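You operate a simulated robot arm through the tools that you are given. There is no shell and no other tool.

Carry out the task below with a simulated robot arm. There is one attempt and no reset: what you move stays moved.

TASK
Start the extract and lay the masks carton and the orange pad out on the steel stand.
Fine: damper open, then extract on; the pad is in the yellow drawer; close it again. Set down upright: what you pick out. Where these are worked on the way, their far stop is far enough and under half their travel is too little: yellow drawer.

It is judged by the outcome, as a careful person would: the job done as asked, and still so three seconds after it is handed in. It fails if anything else is knocked over, pushed out of place, dropped, spilled or broken.

THE ROBOT
A 7-joint arm with a two-finger parallel gripper, fixed in place. Base frame: the origin is on the floor under the middle of its stand, x ahead of it, y to its left, z up. Readings come in m, degrees, newtons and seconds.
It reaches about 0.906 m from its shoulder. Its first joint turns from -115.0 to 115.0 degrees. Payload 3.91 kg.
The TCP is the grasp point between the finger pads, 0.03 m short of the fingertips. In the tool frame z runs along the fingers and y along their closing line. The gripper opens to 0.11 m. The fingers are 0.02 m wide and 0.01 m thick; the gripper's body (0.048 by 0.112 m) begins 0.055 m behind the TCP.
Orientation is told as [roll, pitch, yaw] about the base's x, y, z axes, in that order, counted from this pose: with the fingers straight down and closing along the base's y, the tool's x points along the base's -x, its y along +y and its z along -z.

THE INTERFACE
- The arm moves only by the tool send_rows. Its argument "plan" is a list that holds one entry, the list of rows, each a list of 6 numbers: the shift along the base's x, y, z in cm, then the turn, a rotation vector about the base's x, y, z in degrees. In form: [[[dx, dy, dz, ax, ay, az], ...]]. A call has 1 to 20 rows; each row shifts and turns the commanded pose from where the row before left it. "grip" is the finger opening in cm, from 0 to 11, set as the call begins (left out, the last holds). A row lasts 0.2 s, in which the tool goes at most 0.05 m and 8.6 degrees; a call with a longer step from one row to the next is refused whole, and so is a gripper value outside its range. A pose out of reach is approached as far as the arm can. The call stops where the force on the tool passes 40 N (or 10 N more than at its start, if that is more) or the arm is blocked; 0.2 s more then pass. The fingers move at their own pace (about 0.108 m/s each) and stop on an object; they squeeze with about 37 N. The grip force told is the motor's: it shows also when the fingers shut on nothing. Time passes only in rows, and 0.2 s behind the last, so rows that do not move let the fingers close. It gives the time, the measured TCP pose, the force on the tool (base axes), the opening and the grip force at its end, in the units of the frame above (readings bear some noise), with the torque about the TCP (base axes, N m) and any sound that the robot's microphone picked up.
- Cameras (640 x 400 px; columns grow to the right, rows downward): "scene" is fixed at [0.2211, 0.6495, 1.3649]; the picture's right is [-0.81, -0.58, 0.00], its down [-0.33, 0.46, -0.83] and it looks along [0.48, -0.67, -0.56] (base axes); focal length 214 px, centre (320, 200). "wrist" rides on the gripper at [0.072, 0.017, -0.103] in the tool frame; the picture's right is [-0.23, 0.97, 0.00], its down [-0.76, -0.18, -0.62] and it looks along [-0.61, -0.14, 0.78] (tool axes); focal length 222 px, centre (320, 200). There is no depth. A picture from a camera that has moved, and an enlarged one, comes with that camera's place and axes in the base frame and with its lens.
- get_image(camera): a new picture of that camera. The clock stands still meanwhile.
- move_column(by): slides the trunk up (or, below 0, down) by that many m; the arm rides with it, the base frame stays. It gives what a move gives, with no picture.
- zoom(camera, box): a new picture of the part [left, top, right, bottom] of that camera's present view, enlarged. The clock stands still meanwhile.
- sign_off(): hands the job in; it is judged then, once.

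Nothing tells you positions but the pictures and the camera data. Unless the task says otherwise, let go and move clear before handing in.

The tools are called as name(argument=value, ...) on one line, values as JSON. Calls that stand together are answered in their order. send_rows: Moves the arm, as the interface text tells. Its arguments: {"type":"object","properties":{"plan":{"type":"array","items":{"type":"array","items":{"type":"array","items":{"type":"number"}}}},"grip":{"type":"number"}},"required":["plan"]} The other tools are called the same way: move_column (by) moves the trunk up or down; get_image (camera) takes a picture; zoom (camera, box) takes an enlarged picture of a part of a camera's view; sign_off () hands the job in.

At the start:

```text
clock: 0.0
eef_pos: [0.4273, 0.0423, 1.4793]
ee_rot: [0.0, -0.1, 0.0]
ft_force: [0.0, 0.5, 0.2]
moment: [-0.01, 0.01, 0.02]
gripper_width: 0.1098
finger_force: 0.1
trunk travel left (down, up): [-0.925, 0.065]
```

scene: 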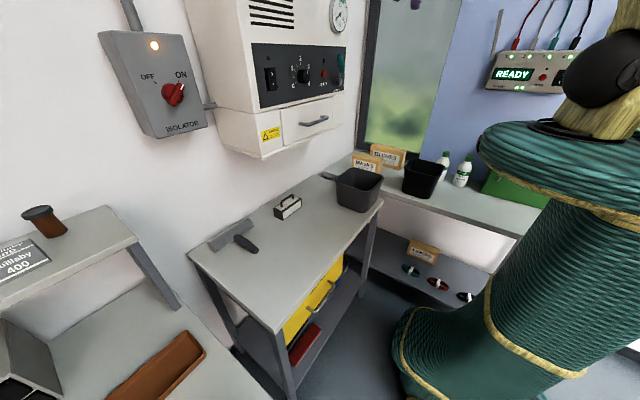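
wrist: 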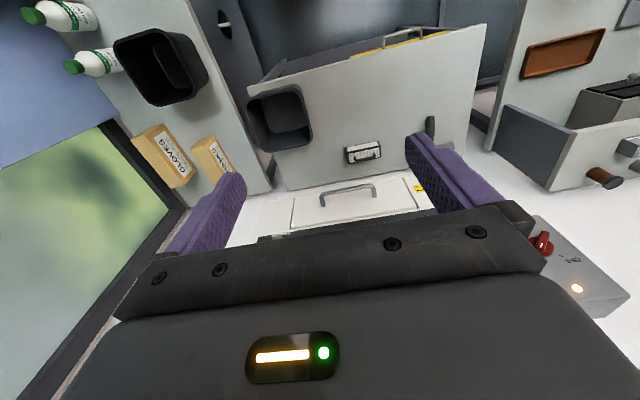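

I see an isolator, a wall unit with a control panel, a steel-topped table with a yellow drawer, shelves with cartons and bottles. I'll look closer before moving anything.

zoom(camera="scene", box=[180, 0, 380, 125])

zoom(camera="scene", box=[320, 120, 540, 320])

zoom(camera="scene", box=[180, 160, 400, 400])

zoom(camera="scene", box=[0, 0, 240, 400])

zoom(camera="scene", box=[440, 0, 640, 125])

get_image(camera="wrist")

```text
3.20 times, centred on (280, 62) of scene
camera zoom: at [0.2211, 0.6495, 1.3649], right [-0.81, -0.58, 0.0], down [-0.33, 0.46, -0.83], along [0.48, -0.67, -0.56], focal length 686 px, centre (448, 640)
```

zoom: 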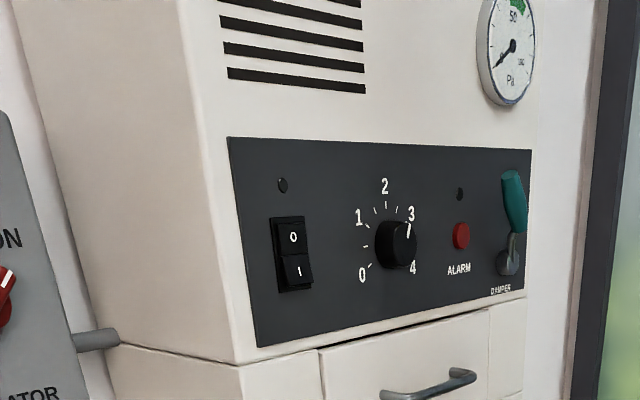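

```text
2.00 times, centred on (430, 220) of scene
camera zoom: at [0.2211, 0.6495, 1.3649], right [-0.81, -0.58, 0.0], down [-0.33, 0.46, -0.83], along [0.48, -0.67, -0.56], focal length 429 px, centre (100, 160)
```

zoom: 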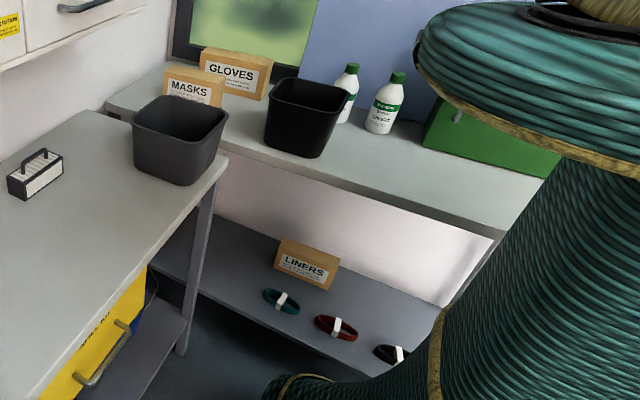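

```text
1.67 times, centred on (290, 280) of scene
camera zoom: at [0.2211, 0.6495, 1.3649], right [-0.81, -0.58, 0.0], down [-0.33, 0.46, -0.83], along [0.48, -0.67, -0.56], focal length 358 px, centre (370, 67)
```

zoom: 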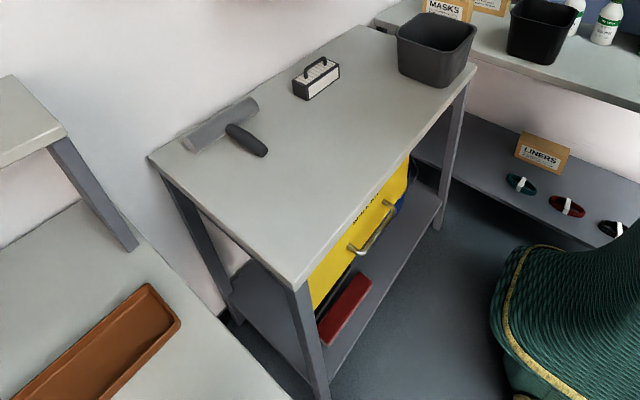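

```text
1.00 times, centred on (120, 200) of scene (not enlarged: the box is as wide or as high as the picture)
camera zoom: at [0.2211, 0.6495, 1.3649], right [-0.81, -0.58, 0.0], down [-0.33, 0.46, -0.83], along [0.48, -0.67, -0.56], focal length 214 px, centre (520, 200)
```

zoom: 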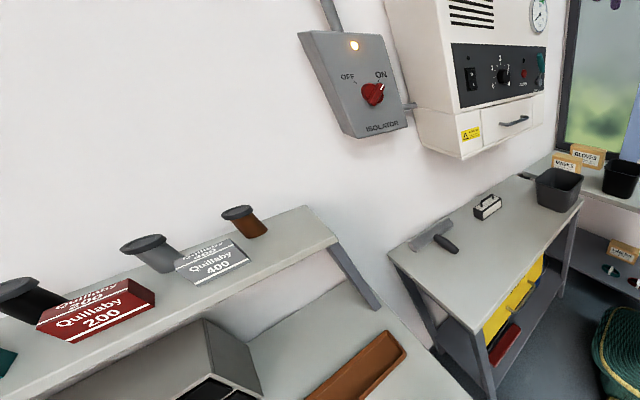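

```text
3.20 times, centred on (540, 62) of scene
camera zoom: at [0.2211, 0.6495, 1.3649], right [-0.81, -0.58, 0.0], down [-0.33, 0.46, -0.83], along [0.48, -0.67, -0.56], focal length 686 px, centre (-384, 640)
```

zoom: 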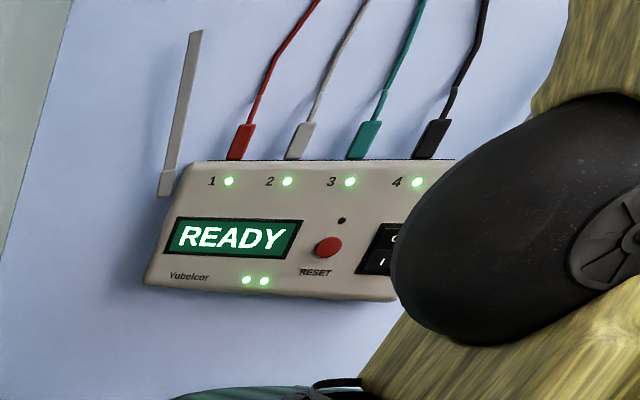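

```text
taken
camera wrist: at [0.3555, 0.0595, 1.5828], right [0.23, 0.97, 0.0], down [0.76, -0.18, 0.62], along [0.61, -0.14, -0.78], focal length 222 px, centre (320, 200)
```

wrist: 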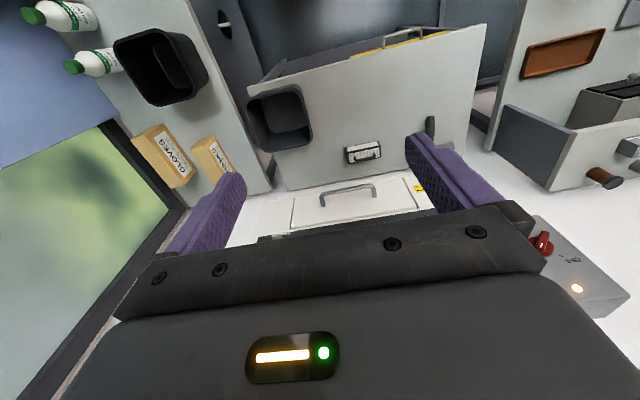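

The wall unit with the panel is straight ahead at about x=0.7, with the rocker near y=0.20 and the damper lever near y=-0.13. The middle table is at z≈0.86, and the masks carton is on the right bench around (0.62,-0.36). I can't tell yet which surface is the steel stand, so I'll turn the wrist to look left.

send_rows(plan=[[[0, 0, 0, 0, 0, 8], [0, 0, 0, 0, 0, 8], [0, 0, 0, 0, 0, 8], [0, 0, 0, 0, 0, 8], [0, 0, 0, 0, 0, 8], [0, 0, 0, 0, 0, 8], [0, 0, 0, 0, 0, 8], [0, 0, 0, 0, 0, 8]]])

get_image(camera="wrist")

get_image(camera="scene")

```text
clock: 1.8
eef_pos: [0.4279, 0.0408, 1.4792]
ee_rot: [0.0, 0.0, 64.1]
ft_force: [0.1, 0.1, 0.1]
moment: [-0.01, 0.0, -0.04]
gripper_width: 0.1099
finger_force: 0.1
trunk travel left (down, up): [-0.925, 0.065]
```

```text
taken
camera wrist: at [0.3808, -0.0157, 1.5826], right [-0.78, 0.63, 0.0], down [0.49, 0.61, 0.62], along [0.39, 0.48, -0.78], focal length 222 px, centre (320, 200)
```

wrist: 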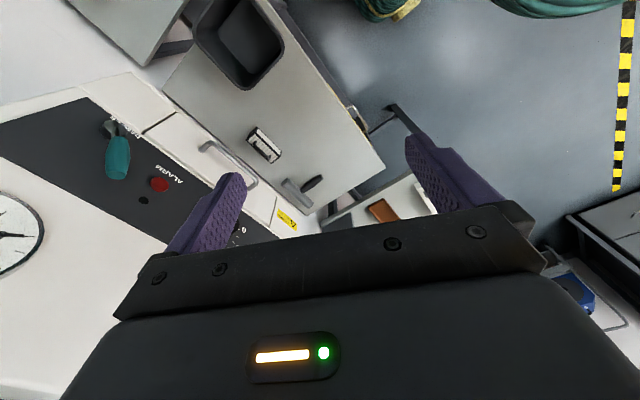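

```text
taken
```

scene: 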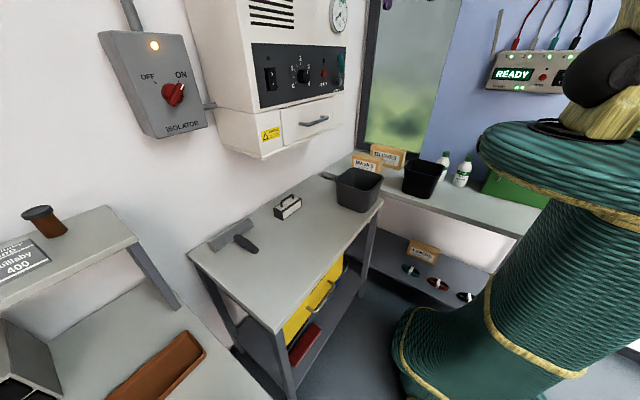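

The table, drawer fronts and part of the left bench are visible. I'll keep turning to see further left and behind.

send_rows(plan=[[[0, 0, 0, 0, 0, 8], [0, 0, 0, 0, 0, 8], [0, 0, 0, 0, 0, 8], [0, 0, 0, 0, 0, 8], [0, 0, 0, 0, 0, 8], [0, 0, 0, 0, 0, 8]]])

get_image(camera="wrist")

```text
clock: 3.2
eef_pos: [0.4285, 0.0409, 1.4782]
ee_rot: [-0.1, 0.1, 112.1]
ft_force: [0.1, 0.1, 0.7]
moment: [0.0, -0.01, 0.05]
gripper_width: 0.1098
finger_force: 0.0
trunk travel left (down, up): [-0.925, 0.065]
```

```text
taken
camera wrist: at [0.4396, -0.0307, 1.5826], right [-0.99, -0.16, 0.0], down [-0.12, 0.77, 0.62], along [-0.1, 0.62, -0.78], focal length 222 px, centre (320, 200)
```

wrist: 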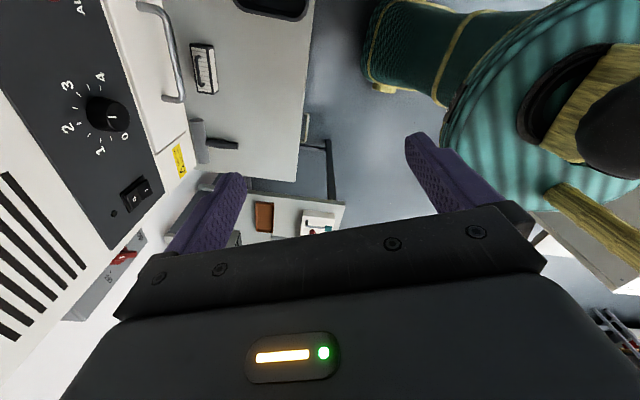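

The rocker, the knob and a further left bench are in view. I'll tilt the tool so the camera sees more to the left.

send_rows(plan=[[[0, 0, 0, 8, 0, 0], [0, 0, 0, 8, 0, 0], [0, 0, 0, 8, 0, 0], [0, 0, 0, 8, 0, 0], [0, 0, 0, 8, 0, 0]]])

get_image(camera="wrist")

```text
clock: 4.4
eef_pos: [0.4283, 0.041, 1.4797]
ee_rot: [-17.6, -36.7, 117.9]
ft_force: [0.2, 0.2, 0.5]
moment: [-0.01, 0.01, -0.01]
gripper_width: 0.1098
finger_force: 0.0
trunk travel left (down, up): [-0.925, 0.065]
```

```text
taken
camera wrist: at [0.44, -0.0809, 1.5112], right [-0.99, -0.12, -0.1], down [-0.12, 0.19, 0.97], along [-0.1, 0.97, -0.2], focal length 222 px, centre (320, 200)
```

wrist: 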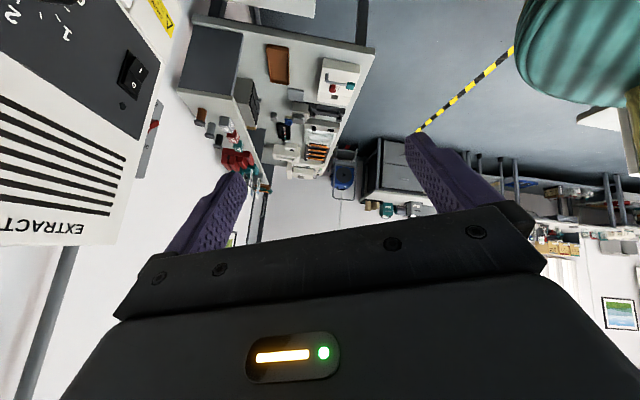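

This view says "EXTRACT" on the wall unit, which confirms the target; the far-left benches are out of reach. Next I'll sweep the camera to the right.

send_rows(plan=[[[0, 0, 0, 0, 0, -8], [0, 0, 0, 0, 0, -8], [0, 0, 0, 0, 0, -8], [0, 0, 0, 0, 0, -8], [0, 0, 0, 0, 0, -8], [0, 0, 0, 0, 0, -8], [0, 0, 0, 0, 0, -8], [0, 0, 0, 0, 0, -8], [0, 0, 0, 0, 0, -8], [0, 0, 0, 0, 0, -8], [0, 0, 0, 0, 0, -8], [0, 0, 0, 0, 0, -8]]])

get_image(camera="wrist")

```text
clock: 7.0
eef_pos: [0.427, 0.0434, 1.4774]
ee_rot: [-17.5, -36.5, 21.8]
ft_force: [0.2, -0.2, 0.1]
moment: [-0.02, 0.04, -0.01]
gripper_width: 0.1098
finger_force: 0.0
trunk travel left (down, up): [-0.925, 0.065]
```

```text
taken
camera wrist: at [0.3046, 0.0446, 1.5105], right [-0.01, 0.99, -0.1], down [0.2, 0.1, 0.97], along [0.98, -0.01, -0.2], focal length 222 px, centre (320, 200)
```

wrist: 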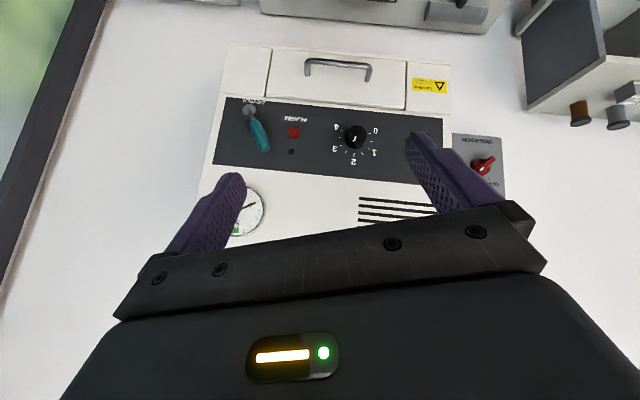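

zoom(camera="wrist", box=[200, 40, 440, 190])

send_rows(plan=[[[0, 0, 0, 0, 0, -8], [0, 0, 0, 0, 0, -8], [0, 0, 0, 0, 0, -8], [0, 0, 0, 0, 0, -8], [0, 0, 0, 0, 0, -8], [0, 0, 0, 0, 0, -8], [0, 0, 0, 0, 0, -8], [0, 0, 0, 0, 0, -8]]])

get_image(camera="wrist")

```text
2.67 times, centred on (320, 115) of wrist
camera zoom: at [0.3046, 0.0446, 1.5105], right [-0.01, 0.99, -0.1], down [0.2, 0.1, 0.97], along [0.98, -0.01, -0.2], focal length 592 px, centre (320, 427)
```

zoom: 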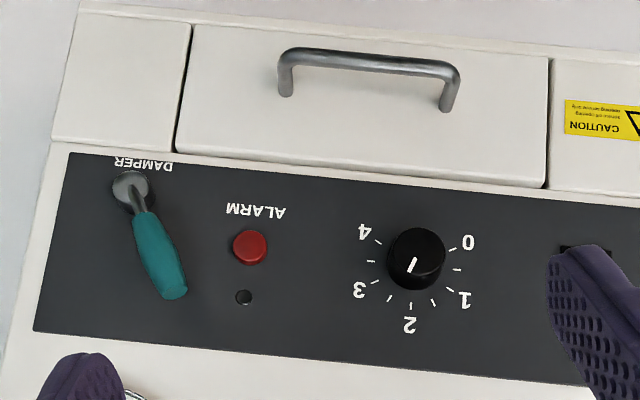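

```text
clock: 8.8
eef_pos: [0.4283, 0.0421, 1.4791]
ee_rot: [-17.5, -36.6, -42.4]
ft_force: [0.7, -0.2, 0.2]
moment: [-0.02, 0.0, -0.01]
gripper_width: 0.11
finger_force: 0.2
trunk travel left (down, up): [-0.925, 0.065]
```

```text
taken
camera wrist: at [0.3767, 0.1544, 1.5111], right [0.89, 0.45, -0.1], down [0.18, -0.14, 0.97], along [0.42, -0.88, -0.2], focal length 222 px, centre (320, 200)
```

wrist: 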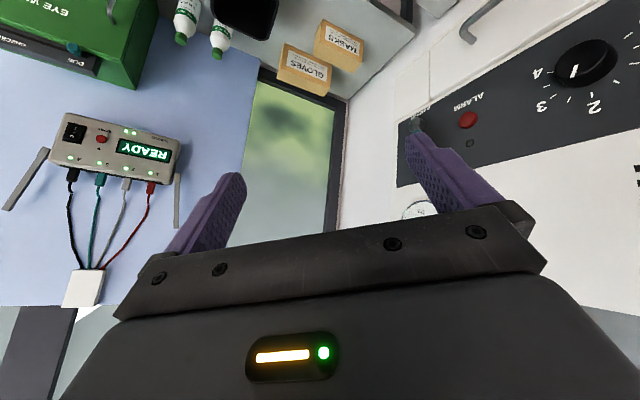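

The right wall has a charger, a window, and a bench carrying gloves, masks, bottles, a black bin and a green eye-wash box. I'll turn further right to see what else is there.

send_rows(plan=[[[0, 0, 0, 0, 0, -8], [0, 0, 0, 0, 0, -8], [0, 0, 0, 0, 0, -8], [0, 0, 0, 0, 0, -8], [0, 0, 0, 0, 0, -8], [0, 0, 0, 0, 0, -8]]])

get_image(camera="wrist")

```text
clock: 10.2
eef_pos: [0.386, 0.0357, 1.487]
ee_rot: [-17.3, -36.6, -90.5]
ft_force: [-0.5, -0.4, 0.0]
moment: [0.01, 0.0, 0.02]
gripper_width: 0.11
finger_force: 0.1
out of reach, approached as far as the arm can: row 4, 5, 6
trunk travel left (down, up): [-0.925, 0.065]
```

```text
taken
camera wrist: at [0.4334, 0.1501, 1.5198], right [0.93, -0.36, -0.1], down [0.01, -0.23, 0.97], along [-0.37, -0.9, -0.2], focal length 222 px, centre (320, 200)
```

wrist: 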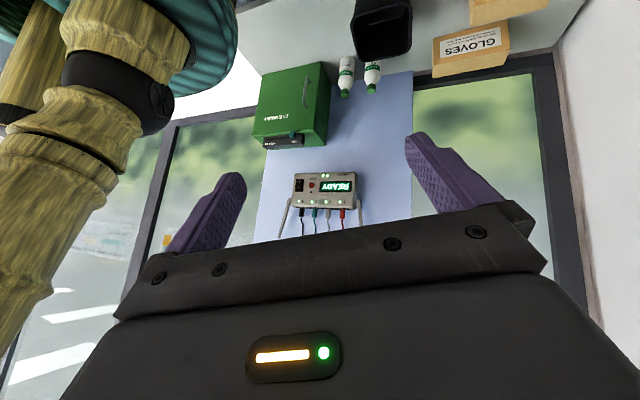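

Everything to the right is wall, windows and the right bench. I'll turn back and remove the tilt to look down at the tables.

send_rows(plan=[[[0, 0, 0, 0, 0, 8], [0, 0, 0, 0, 0, 8], [0, 0, 0, 0, 0, 8], [0, 0, 0, 0, 0, 8], [0, 0, 0, 0, 0, 8], [0, 0, 0, 0, 0, 8], [0, 0, 0, 3.5, 7.2, 0], [0, 0, 0, 3.5, 7.2, 0], [0, 0, 0, 3.5, 7.2, 0]]])

get_image(camera="wrist")

```text
clock: 12.2
eef_pos: [0.3873, 0.0372, 1.4867]
ee_rot: [-24.3, -13.3, -39.2]
ft_force: [-0.2, -0.3, -0.1]
moment: [0.0, 0.02, 0.0]
gripper_width: 0.11
finger_force: 0.2
trunk travel left (down, up): [-0.925, 0.065]
```

```text
taken
camera wrist: at [0.3532, 0.1402, 1.5556], right [0.8, 0.49, -0.34], down [0.52, -0.3, 0.8], along [0.29, -0.82, -0.5], focal length 222 px, centre (320, 200)
```

wrist: 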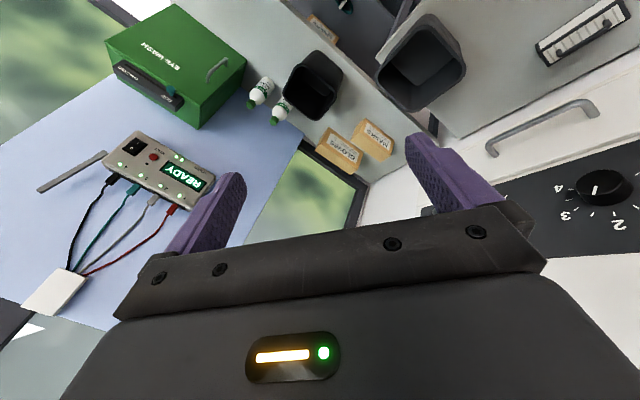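

The right bench is clear now: masks and gloves cartons beside a black bin. I'll return to the neutral orientation, shift left, and inspect the middle table and left bench from above.

send_rows(plan=[[[0, 0, 0, 4.63, 0.72, 6.87], [0, 2, 0, 4.63, 0.72, 6.87], [0, 4, 0, 4.63, 0.72, 6.87], [0, 4, 0, 4.63, 0.72, 6.87], [0, 4, 0, 4.63, 0.72, 6.87], [0, 4, 0, 4.63, 0.72, 6.87], [0, 4, 0, 0, 0, 8], [0, 4, 0, 0, 0, 8], [0, 2, 0, 0, 0, 8], [0, 0, 0, 0, 0, 8], [0, 0, 0, 0, 0, 8]]])

get_image(camera="wrist")

get_image(camera="scene")

```text
clock: 14.6
eef_pos: [0.3859, 0.3152, 1.4885]
ee_rot: [0.1, 0.1, 39.9]
ft_force: [-0.1, 0.3, -0.3]
moment: [0.04, -0.03, 0.01]
gripper_width: 0.1101
finger_force: 0.0
trunk travel left (down, up): [-0.925, 0.065]
```

```text
taken
camera wrist: at [0.3194, 0.282, 1.5917], right [-0.45, 0.89, 0.0], down [0.7, 0.35, 0.62], along [0.56, 0.28, -0.78], focal length 222 px, centre (320, 200)
```

wrist: 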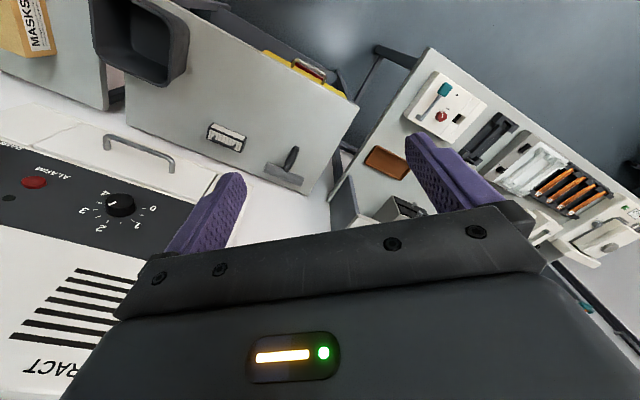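

```text
taken
```

scene: 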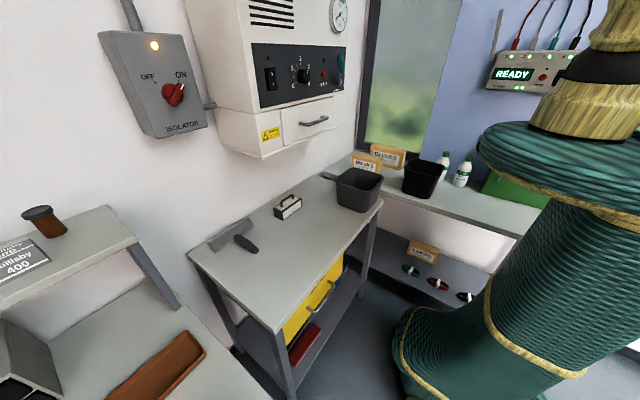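

The left bench holds other equipment, including a white box with its own lever, and the middle table is free-standing with a frame and drawers. I'll zoom in to compare the materials.

zoom(camera="wrist", box=[120, 0, 380, 200])

zoom(camera="wrist", box=[320, 40, 640, 240])

zoom(camera="scene", box=[0, 200, 200, 400])

zoom(camera="scene", box=[270, 240, 370, 380])

```text
2.00 times, centred on (250, 100) of wrist
camera zoom: at [0.3194, 0.282, 1.5917], right [-0.45, 0.89, 0.0], down [0.7, 0.35, 0.62], along [0.56, 0.28, -0.78], focal length 444 px, centre (460, 400)
```

zoom: 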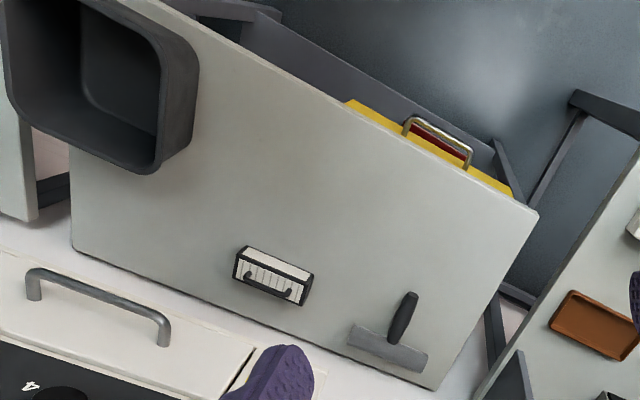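

```text
2.00 times, centred on (480, 140) of wrist
camera zoom: at [0.3194, 0.282, 1.5917], right [-0.45, 0.89, 0.0], down [0.7, 0.35, 0.62], along [0.56, 0.28, -0.78], focal length 444 px, centre (0, 320)
```

zoom: 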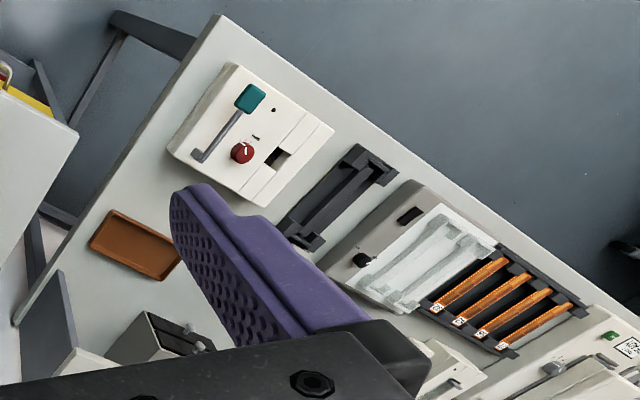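

```text
2.00 times, centred on (100, 300) of scene
camera zoom: at [0.2211, 0.6495, 1.3649], right [-0.81, -0.58, 0.0], down [-0.33, 0.46, -0.83], along [0.48, -0.67, -0.56], focal length 429 px, centre (760, 0)
```

zoom: 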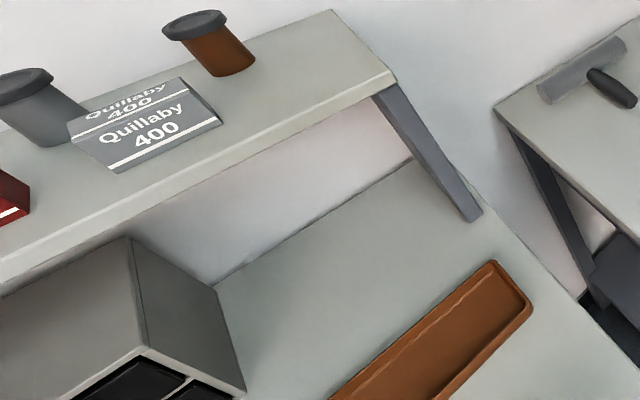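

```text
2.86 times, centred on (320, 310) of scene
camera zoom: at [0.2211, 0.6495, 1.3649], right [-0.81, -0.58, 0.0], down [-0.33, 0.46, -0.83], along [0.48, -0.67, -0.56], focal length 613 px, centre (320, -114)
```

zoom: 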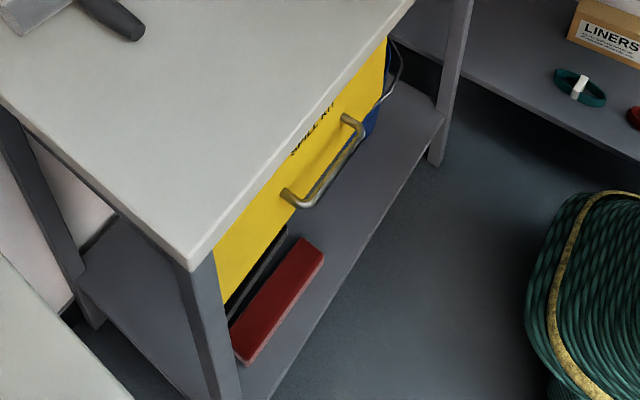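

The yellow drawer is labelled SPILL KIT and sits under the middle table, which is the only free-standing steel-framed piece, so I take that as the steel stand. Next I'll move over toward the damper lever for a closer look.

send_rows(plan=[[[0, -4, 0, 0, 0, -8], [0, -4.5, 0, 0, 0, -8], [0, -4.5, 0, 0, 0, -8], [0, -4.5, 0, 0, 0, -8], [0, -4.5, 0, 0, 0, -8], [0, -4.5, 0, 0, -8, 0], [0, -4.5, 0, 0, -8, 0], [0, -4.5, 0, 0, -8, 0], [0, -4.5, 0, 0, -8, 0], [2, 0, 0, 0, -5, 0]]])

get_image(camera="wrist")

zoom(camera="wrist", box=[220, 40, 420, 180])

```text
clock: 16.8
eef_pos: [0.4067, -0.0848, 1.4871]
ee_rot: [0.2, -37.0, -0.1]
ft_force: [0.9, 0.0, -0.7]
moment: [-0.01, 0.0, -0.01]
gripper_width: 0.1103
finger_force: 0.1
trunk travel left (down, up): [-0.925, 0.065]
```

```text
taken
camera wrist: at [0.2872, -0.0667, 1.5271], right [0.18, 0.97, 0.14], down [0.23, -0.18, 0.96], along [0.96, -0.14, -0.26], focal length 222 px, centre (320, 200)
```

wrist: 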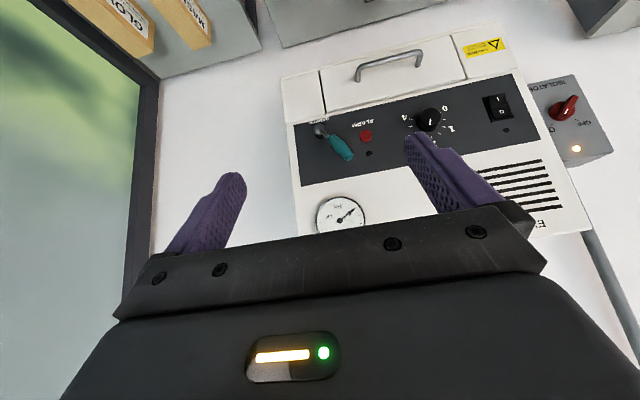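

```text
2.86 times, centred on (320, 110) of wrist
camera zoom: at [0.2872, -0.0667, 1.5271], right [0.18, 0.97, 0.14], down [0.23, -0.18, 0.96], along [0.96, -0.14, -0.26], focal length 635 px, centre (320, 457)
```

zoom: 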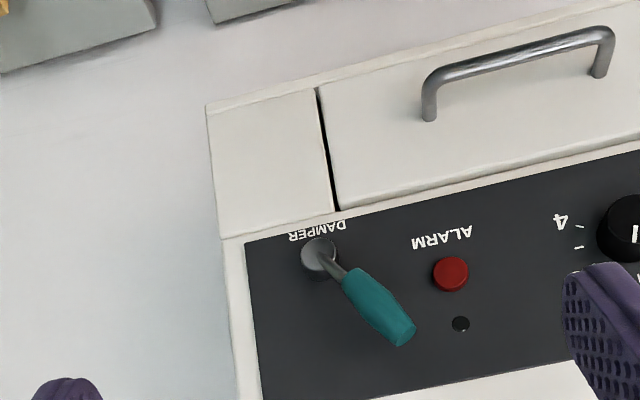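

The lever is a handle on a boss turning about the panel's normal. By triangulation its boss is at about (0.67,-0.10,1.284) and its tip at (0.651,-0.06,1.364). I'll zoom in tightly for markings, plus the rocker and gauge.

zoom(camera="wrist", box=[295, 105, 375, 165])

zoom(camera="wrist", box=[460, 70, 560, 145])

zoom(camera="wrist", box=[300, 180, 380, 240])

zoom(camera="scene", box=[320, 40, 360, 100])

zoom(camera="scene", box=[250, 50, 300, 100])

zoom(camera="scene", box=[320, 0, 370, 40])

```text
6.67 times, centred on (335, 135) of wrist
camera zoom: at [0.2872, -0.0667, 1.5271], right [0.18, 0.97, 0.14], down [0.23, -0.18, 0.96], along [0.96, -0.14, -0.26], focal length 1481 px, centre (220, 633)
```

zoom: 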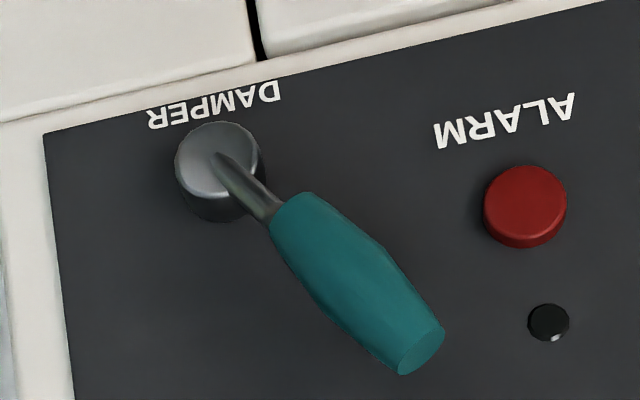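

```text
5.33 times, centred on (510, 108) of wrist
camera zoom: at [0.2872, -0.0667, 1.5271], right [0.18, 0.97, 0.14], down [0.23, -0.18, 0.96], along [0.96, -0.14, -0.26], focal length 1185 px, centre (-693, 693)
```

zoom: 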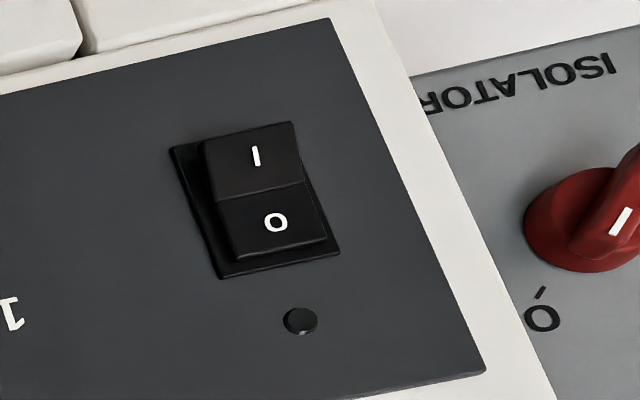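

```text
6.67 times, centred on (340, 210) of wrist
camera zoom: at [0.2872, -0.0667, 1.5271], right [0.18, 0.97, 0.14], down [0.23, -0.18, 0.96], along [0.96, -0.14, -0.26], focal length 1481 px, centre (187, 133)
```

zoom: 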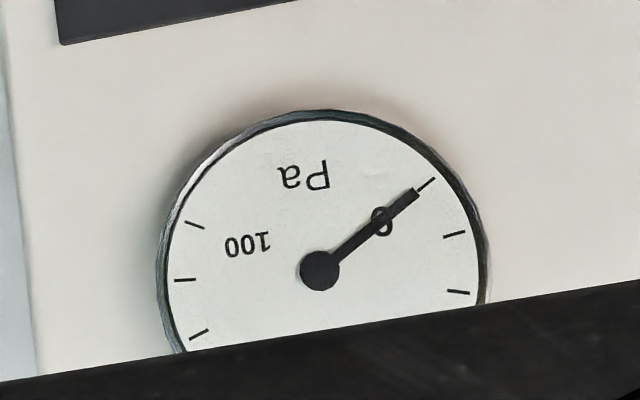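

```text
6.67 times, centred on (340, 70) of scene
camera zoom: at [0.2211, 0.6495, 1.3649], right [-0.81, -0.58, 0.0], down [-0.33, 0.46, -0.83], along [0.48, -0.67, -0.56], focal length 1430 px, centre (187, 1067)
```

zoom: 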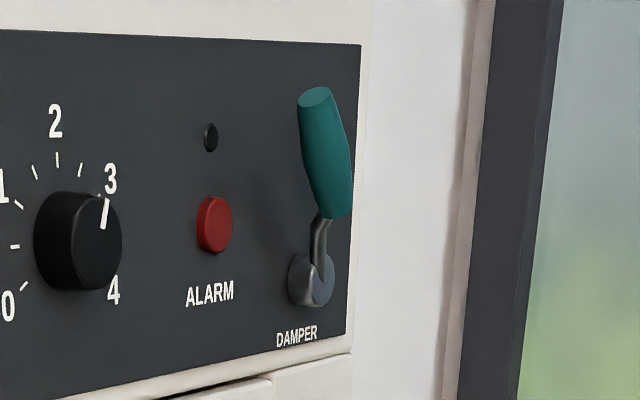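

```text
8.00 times, centred on (275, 75) of scene
camera zoom: at [0.2211, 0.6495, 1.3649], right [-0.81, -0.58, 0.0], down [-0.33, 0.46, -0.83], along [0.48, -0.67, -0.56], focal length 1716 px, centre (680, 1200)
```

zoom: 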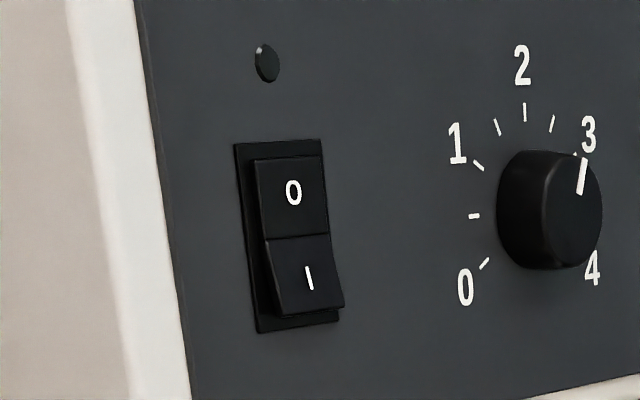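

```text
10.00 times, centred on (345, 20) of scene
camera zoom: at [0.2211, 0.6495, 1.3649], right [-0.81, -0.58, 0.0], down [-0.33, 0.46, -0.83], along [0.48, -0.67, -0.56], focal length 2145 px, centre (70, 2000)
```

zoom: 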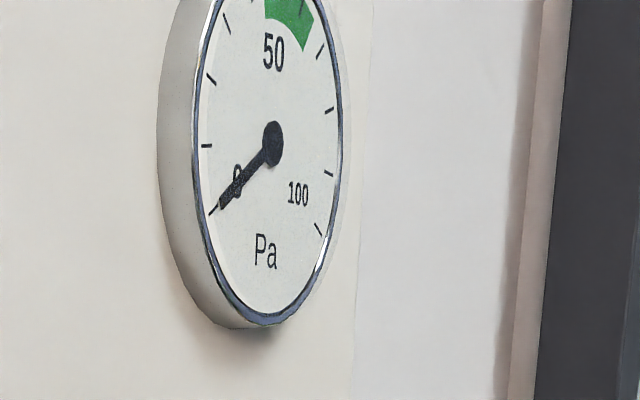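

The rocker is off with 0 pressed in, the gauge reads 0 Pa, the speed knob is already at 3 and the isolator is on. The lever leans left, toward +y, with no open/closed marking. I'll close the fingers, point them forward and line up on the lever's left side so I can try it gently to the right.

send_rows(plan=[[[1.5, 0.76, -2.17, 0, -7.6, 0], [1.5, 0.76, -2.17, 0, -7.6, 0], [1.5, 0.76, -2.17, 0, -7.6, 0], [1.5, 0.76, -2.17, 0, -7.6, 0], [1.5, 0.76, -2.17, 0, -7.6, 0], [1.5, 0.76, -2.17, 0, -7.6, 0], [1.5, 0.76, -2.17, 0, -7.4, 0], [0, 0, 0, 0, 0, 0]]], grip=0)

get_image(camera="wrist")

get_image(camera="scene")

```text
clock: 18.6
eef_pos: [0.5209, -0.0629, 1.4443]
ee_rot: [-15.5, -89.8, 15.6]
ft_force: [0.4, 1.8, -0.3]
moment: [-0.01, -0.04, -0.16]
gripper_width: 0.0
finger_force: 37.0
out of reach, approached as far as the arm can: row 3, 4, 5, 6, 7
trunk travel left (down, up): [-0.925, 0.065]
```

```text
taken
camera wrist: at [0.4173, -0.0454, 1.3724], right [0.0, 0.97, 0.23], down [-0.62, -0.18, 0.76], along [0.78, -0.14, 0.6], focal length 222 px, centre (320, 200)
```

wrist: 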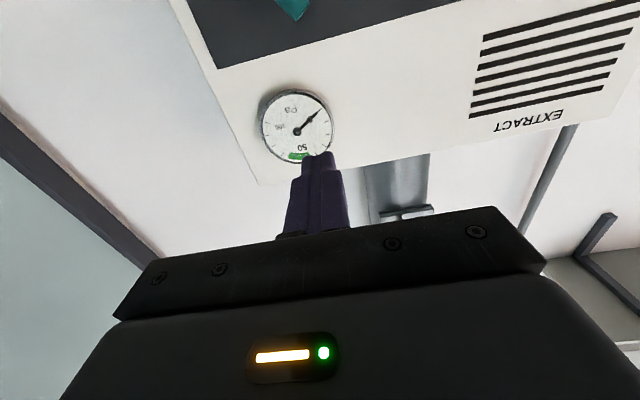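

```text
taken
```

scene: 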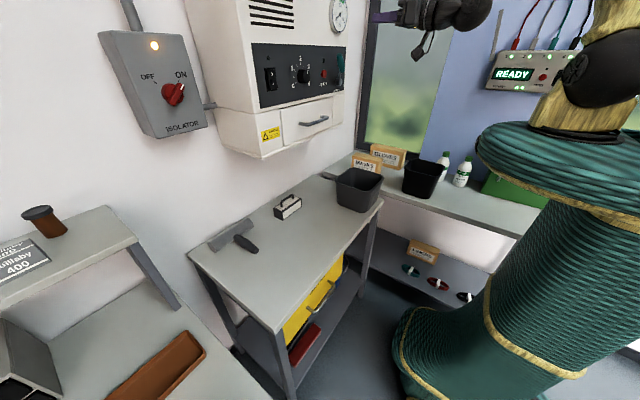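

The fingers now point forward, but the arm could only hold this at z=1.444. I'll lower the trunk 0.11 m so the tool comes down to lever height.

move_column(by=-0.11)

get_image(camera="scene")

get_image(camera="wrist")

```text
clock: 20.0
eef_pos: [0.5183, -0.0653, 1.3352]
ee_rot: [45.3, -89.9, -45.2]
ft_force: [0.3, -0.9, 0.4]
moment: [0.0, -0.01, -0.02]
gripper_width: 0.0
finger_force: 36.8
trunk travel left (down, up): [-0.815, 0.175]
```

```text
taken
```

scene: 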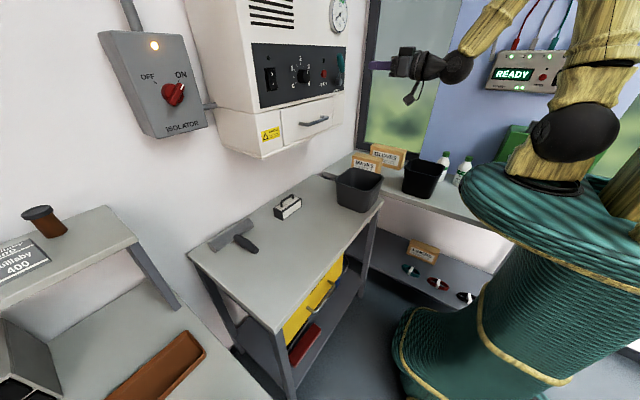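

```text
taken
camera wrist: at [0.4145, -0.0485, 1.2631], right [0.0, 0.97, 0.23], down [-0.62, -0.18, 0.76], along [0.78, -0.14, 0.6], focal length 222 px, centre (320, 200)
```

wrist: 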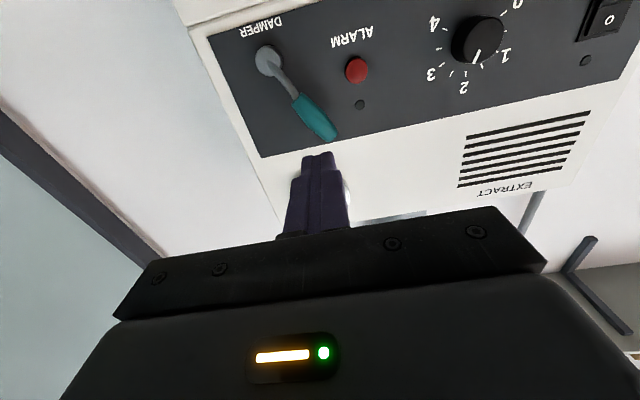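

The wrist view now shows the lever, alarm button and knob clearly. I'll go in beside the lever's left side, near its tip and clear of the alarm button.

send_rows(plan=[[[0, 3.4, 1.0, 0, 0, 0], [2, 0, 0, 0, 0, 0], [2, 0, 0, 0, 0, 0], [2, 0, 0, 0, 0, 0], [2, 0, 0, 0, 0, 0], [1.5, 0, 0, 0, 0, 0], [1.0, 0, 0, 0, 0, 0]]], grip=0)

get_image(camera="wrist")

zoom(camera="scene", box=[300, 30, 460, 130])

```text
clock: 21.6
eef_pos: [0.5786, -0.0458, 1.3915]
ee_rot: [28.9, -89.7, -28.9]
ft_force: [-0.1, -0.4, 0.1]
moment: [0.01, 0.01, 0.01]
gripper_width: 0.0
finger_force: 36.8
out of reach, approached as far as the arm can: row 2, 3, 4, 5, 6, 7
trunk travel left (down, up): [-0.815, 0.175]
```

```text
taken
camera wrist: at [0.4749, -0.0292, 1.3201], right [0.0, 0.97, 0.23], down [-0.62, -0.18, 0.76], along [0.79, -0.14, 0.6], focal length 222 px, centre (320, 200)
```

wrist: 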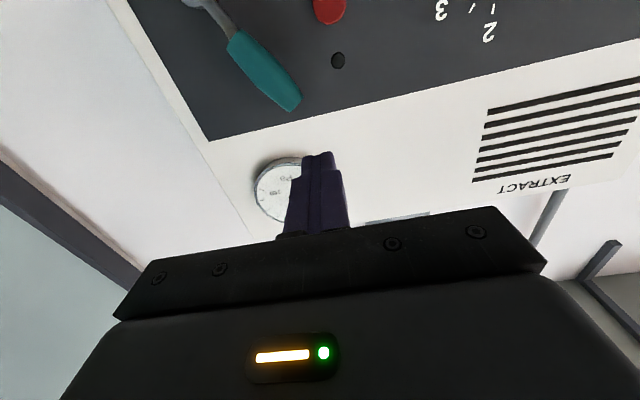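

```text
4.00 times, centred on (380, 80) of scene
camera zoom: at [0.2211, 0.6495, 1.3649], right [-0.81, -0.58, 0.0], down [-0.33, 0.46, -0.83], along [0.48, -0.67, -0.56], focal length 858 px, centre (80, 680)
```

zoom: 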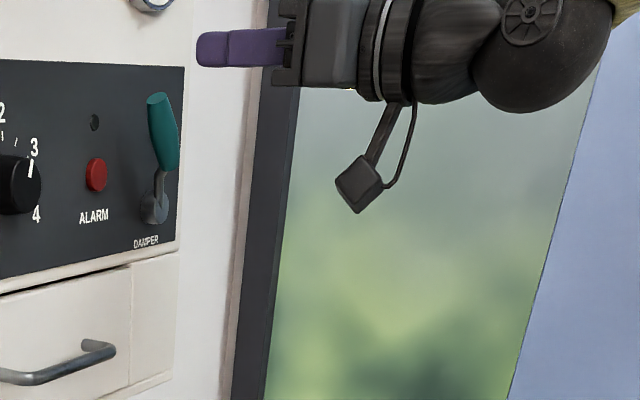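

The arm hits a joint limit that pushes it upward as it extends. I'll lower the trunk another 0.18 m so the forward pose sits better in its reach, then come back up to lever height with rows.

send_rows(plan=[[[-3, 0, 0, 0, 0, 0], [-3, 0, 0, 0, 0, 0]]])

move_column(by=-0.18)

```text
clock: 22.2
eef_pos: [0.517, -0.0449, 1.3932]
ee_rot: [37.3, -89.8, -37.3]
ft_force: [-0.8, -0.2, -0.2]
moment: [-0.02, 0.0, -0.03]
gripper_width: 0.0
finger_force: 36.9
trunk travel left (down, up): [-0.815, 0.175]
```

```text
clock: 24.2
eef_pos: [0.5181, -0.0454, 1.2137]
ee_rot: [44.2, -89.8, -44.0]
ft_force: [0.0, 0.1, -0.5]
moment: [0.01, -0.03, -0.01]
gripper_width: 0.0001
finger_force: 36.6
trunk travel left (down, up): [-0.635, 0.355]
```

The trunk is down and there is room to work. I'll rise to lever height on its left side, then go in.

send_rows(plan=[[[0, 0.5, 4.4, 0, 0, 0], [0, 0.5, 4.4, 0, 0, 0], [0, 0.5, 4.3, 0, 0, 0], [2, 0, 0, 0, 0, 0], [2, 0, 0, 0, 0, 0], [2, 0, 0, 0, 0, 0], [2, 0, 0, 0, 0, 0], [1.6, 0, 0, 0, 0, 0], [1.6, 0, 0, 0, 0, 0]]])

get_image(camera="wrist")

zoom(camera="scene", box=[300, 30, 460, 130])

```text
clock: 26.2
eef_pos: [0.6297, -0.0324, 1.3439]
ee_rot: [40.1, -89.7, -39.9]
ft_force: [-0.4, 1.0, 0.6]
moment: [0.04, 0.02, 0.0]
gripper_width: 0.0
finger_force: 37.3
trunk travel left (down, up): [-0.635, 0.355]
```

```text
taken
camera wrist: at [0.5264, -0.0141, 1.2722], right [0.0, 0.97, 0.23], down [-0.62, -0.18, 0.76], along [0.78, -0.14, 0.6], focal length 222 px, centre (320, 200)
```

wrist: 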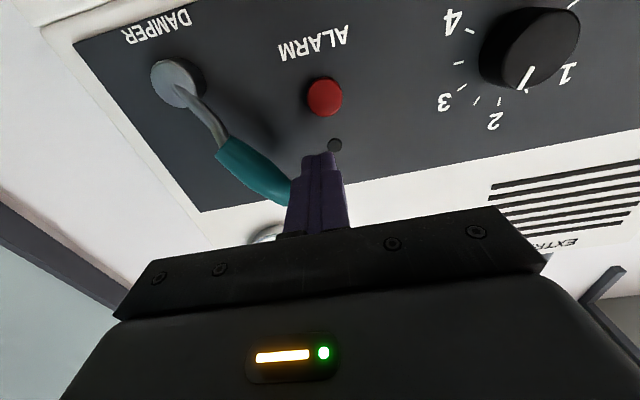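

```text
4.00 times, centred on (380, 80) of scene
camera zoom: at [0.2211, 0.6495, 1.3649], right [-0.81, -0.58, 0.0], down [-0.33, 0.46, -0.83], along [0.48, -0.67, -0.56], focal length 858 px, centre (80, 680)
```

zoom: 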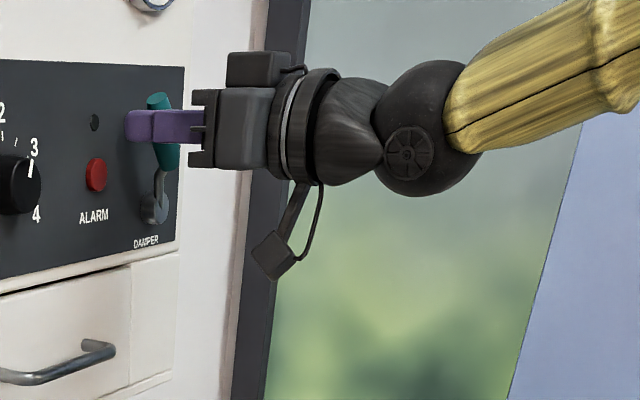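

The fingertips are beside the handle and clear of the alarm. I'll nudge the lever right, toward -y, and watch the force.

send_rows(plan=[[[0, -0.8, 0, 0, 0, 0], [0, -0.7, 0.2, 0, 0, 0], [0, -0.7, 0.4, 0, 0, 0], [0, -0.7, 0.4, 0, 0, 0]]])

get_image(camera="wrist")

```text
clock: 27.2
eef_pos: [0.6296, -0.0592, 1.3534]
ee_rot: [34.8, -89.7, -34.7]
ft_force: [-0.4, 1.2, -0.8]
moment: [0.0, 0.04, 0.04]
gripper_width: 0.0
finger_force: 36.9
trunk travel left (down, up): [-0.635, 0.355]
```

```text
taken
camera wrist: at [0.5261, -0.0434, 1.2814], right [0.0, 0.97, 0.23], down [-0.62, -0.18, 0.76], along [0.78, -0.14, 0.6], focal length 222 px, centre (320, 200)
```

wrist: 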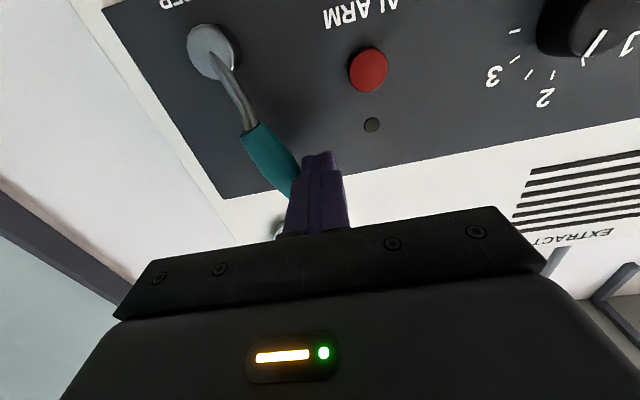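

The lever swings right with almost no resistance. I'll follow its arc further and keep watching the force.

send_rows(plan=[[[0, -1.1, 0.5, 0, 0, 0], [0, -1.1, 0.45, 0, 0, 0], [0, -1.1, 0.3, 0, 0, 0], [0, -1.1, 0.1, 0, 0, 0]]])

get_image(camera="wrist")

zoom(camera="scene", box=[300, 0, 460, 100])

```text
clock: 28.2
eef_pos: [0.6294, -0.1048, 1.3686]
ee_rot: [45.2, -89.8, -45.1]
ft_force: [-0.6, 0.3, -0.5]
moment: [0.03, 0.0, 0.01]
gripper_width: 0.0
finger_force: 37.2
trunk travel left (down, up): [-0.635, 0.355]
```

```text
taken
camera wrist: at [0.5257, -0.0872, 1.2957], right [0.0, 0.97, 0.23], down [-0.62, -0.18, 0.76], along [0.78, -0.14, 0.6], focal length 222 px, centre (320, 200)
```

wrist: 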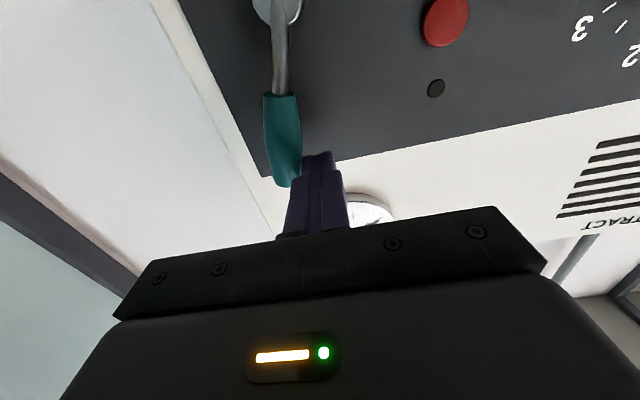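

```text
4.00 times, centred on (380, 50) of scene
camera zoom: at [0.2211, 0.6495, 1.3649], right [-0.81, -0.58, 0.0], down [-0.33, 0.46, -0.83], along [0.48, -0.67, -0.56], focal length 858 px, centre (80, 800)
```

zoom: 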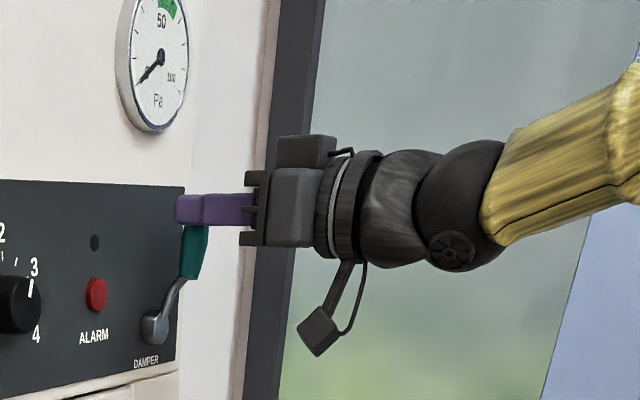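

The lever has gone past vertical to the right, still with low force. I'll continue along the arc to find the stop.

send_rows(plan=[[[0, -1.0, -0.1, 0, 0, 0], [0, -1.0, -0.2, 0, 0, 0], [0, -1.0, -0.4, 0, 0, 0], [0, -1.0, -0.5, 0, 0, 0]]])

get_image(camera="wrist")

zoom(camera="scene", box=[300, 0, 460, 100])

```text
clock: 29.4
eef_pos: [0.6294, -0.1287, 1.3628]
ee_rot: [-175.6, -89.0, 177.7]
ft_force: [-3.9, 16.6, 4.2]
moment: [0.11, -0.08, 0.35]
gripper_width: 0.0
finger_force: 37.0
trunk travel left (down, up): [-0.635, 0.355]
stopped in row 4: the force on the tool passed its limit at 42 N (the readings are from after the stop); the commanded pose is now the measured one
```

```text
taken
camera wrist: at [0.5272, -0.1146, 1.2889], right [-0.04, 0.97, 0.23], down [-0.63, -0.2, 0.75], along [0.78, -0.12, 0.62], focal length 222 px, centre (320, 200)
```

wrist: 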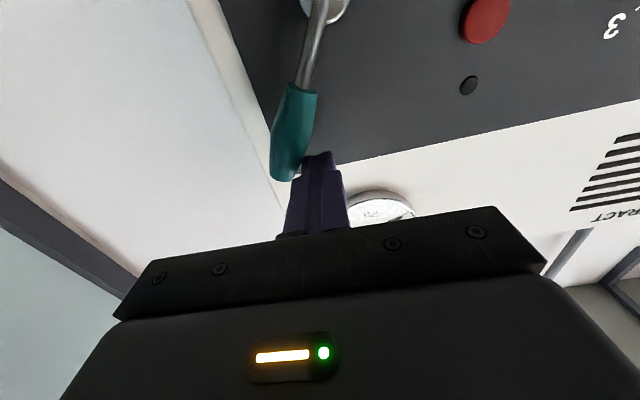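

```text
4.00 times, centred on (380, 50) of scene
camera zoom: at [0.2211, 0.6495, 1.3649], right [-0.81, -0.58, 0.0], down [-0.33, 0.46, -0.83], along [0.48, -0.67, -0.56], focal length 858 px, centre (80, 800)
```

zoom: 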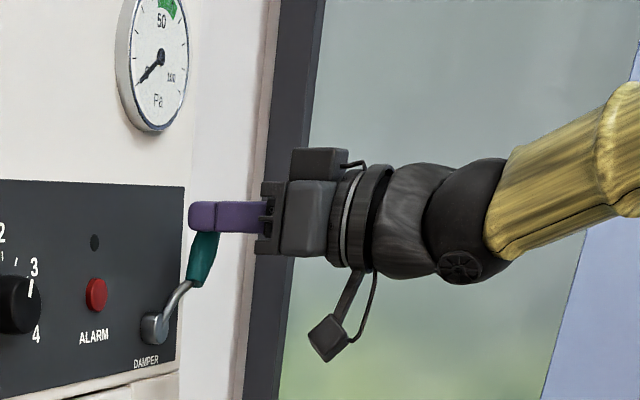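

The lever reached a firm stop on the right, about 60° from where it began, so the damper has been thrown fully over. I'll back off, retract, and move in front of the rocker.

send_rows(plan=[[[0, 1.0, 0, 0, 0, 0], [-3, 0.5, 0, 0, 0, 0], [-4, 0, 0, 0, 0, 0], [-4, 1, -0.5, 0, 0, 0], [0, 4.5, -0.9, 0, 0, 0], [0, 4.5, -0.9, 0, 0, 0], [0, 4.5, -0.9, 0, 0, 0], [0, 4.5, -0.9, 0, 0, 0], [0, 4.5, -0.9, 0, 0, 0], [0, 4.5, -0.9, 0, 0, 0], [0, 4.5, -0.9, 0, 0, 0]]])

get_image(camera="wrist")

zoom(camera="scene", box=[240, 20, 400, 120])

```text
clock: 31.8
eef_pos: [0.5206, 0.2054, 1.2928]
ee_rot: [-177.9, -89.4, 179.1]
ft_force: [0.0, -0.2, 0.0]
moment: [0.0, 0.0, -0.01]
gripper_width: 0.0
finger_force: 37.3
trunk travel left (down, up): [-0.635, 0.355]
```

```text
taken
camera wrist: at [0.4179, 0.2209, 1.2196], right [-0.02, 0.97, 0.23], down [-0.63, -0.19, 0.76], along [0.78, -0.13, 0.62], focal length 222 px, centre (320, 200)
```

wrist: 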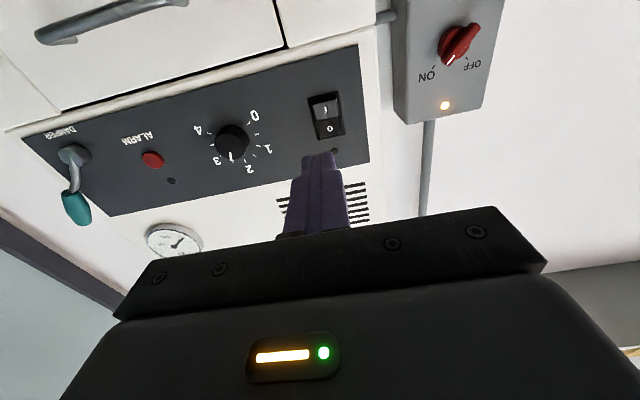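

```text
4.00 times, centred on (320, 70) of scene
camera zoom: at [0.2211, 0.6495, 1.3649], right [-0.81, -0.58, 0.0], down [-0.33, 0.46, -0.83], along [0.48, -0.67, -0.56], focal length 858 px, centre (320, 720)
```

zoom: 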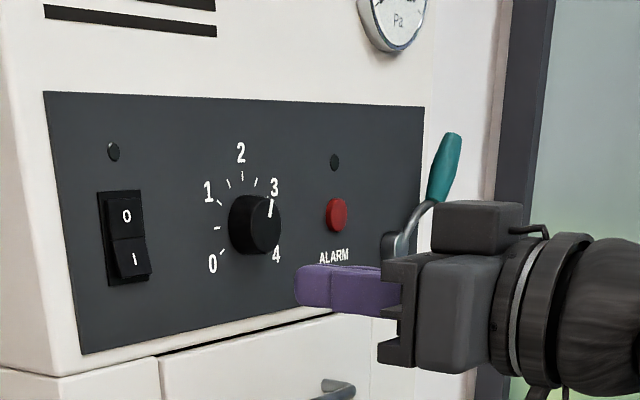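

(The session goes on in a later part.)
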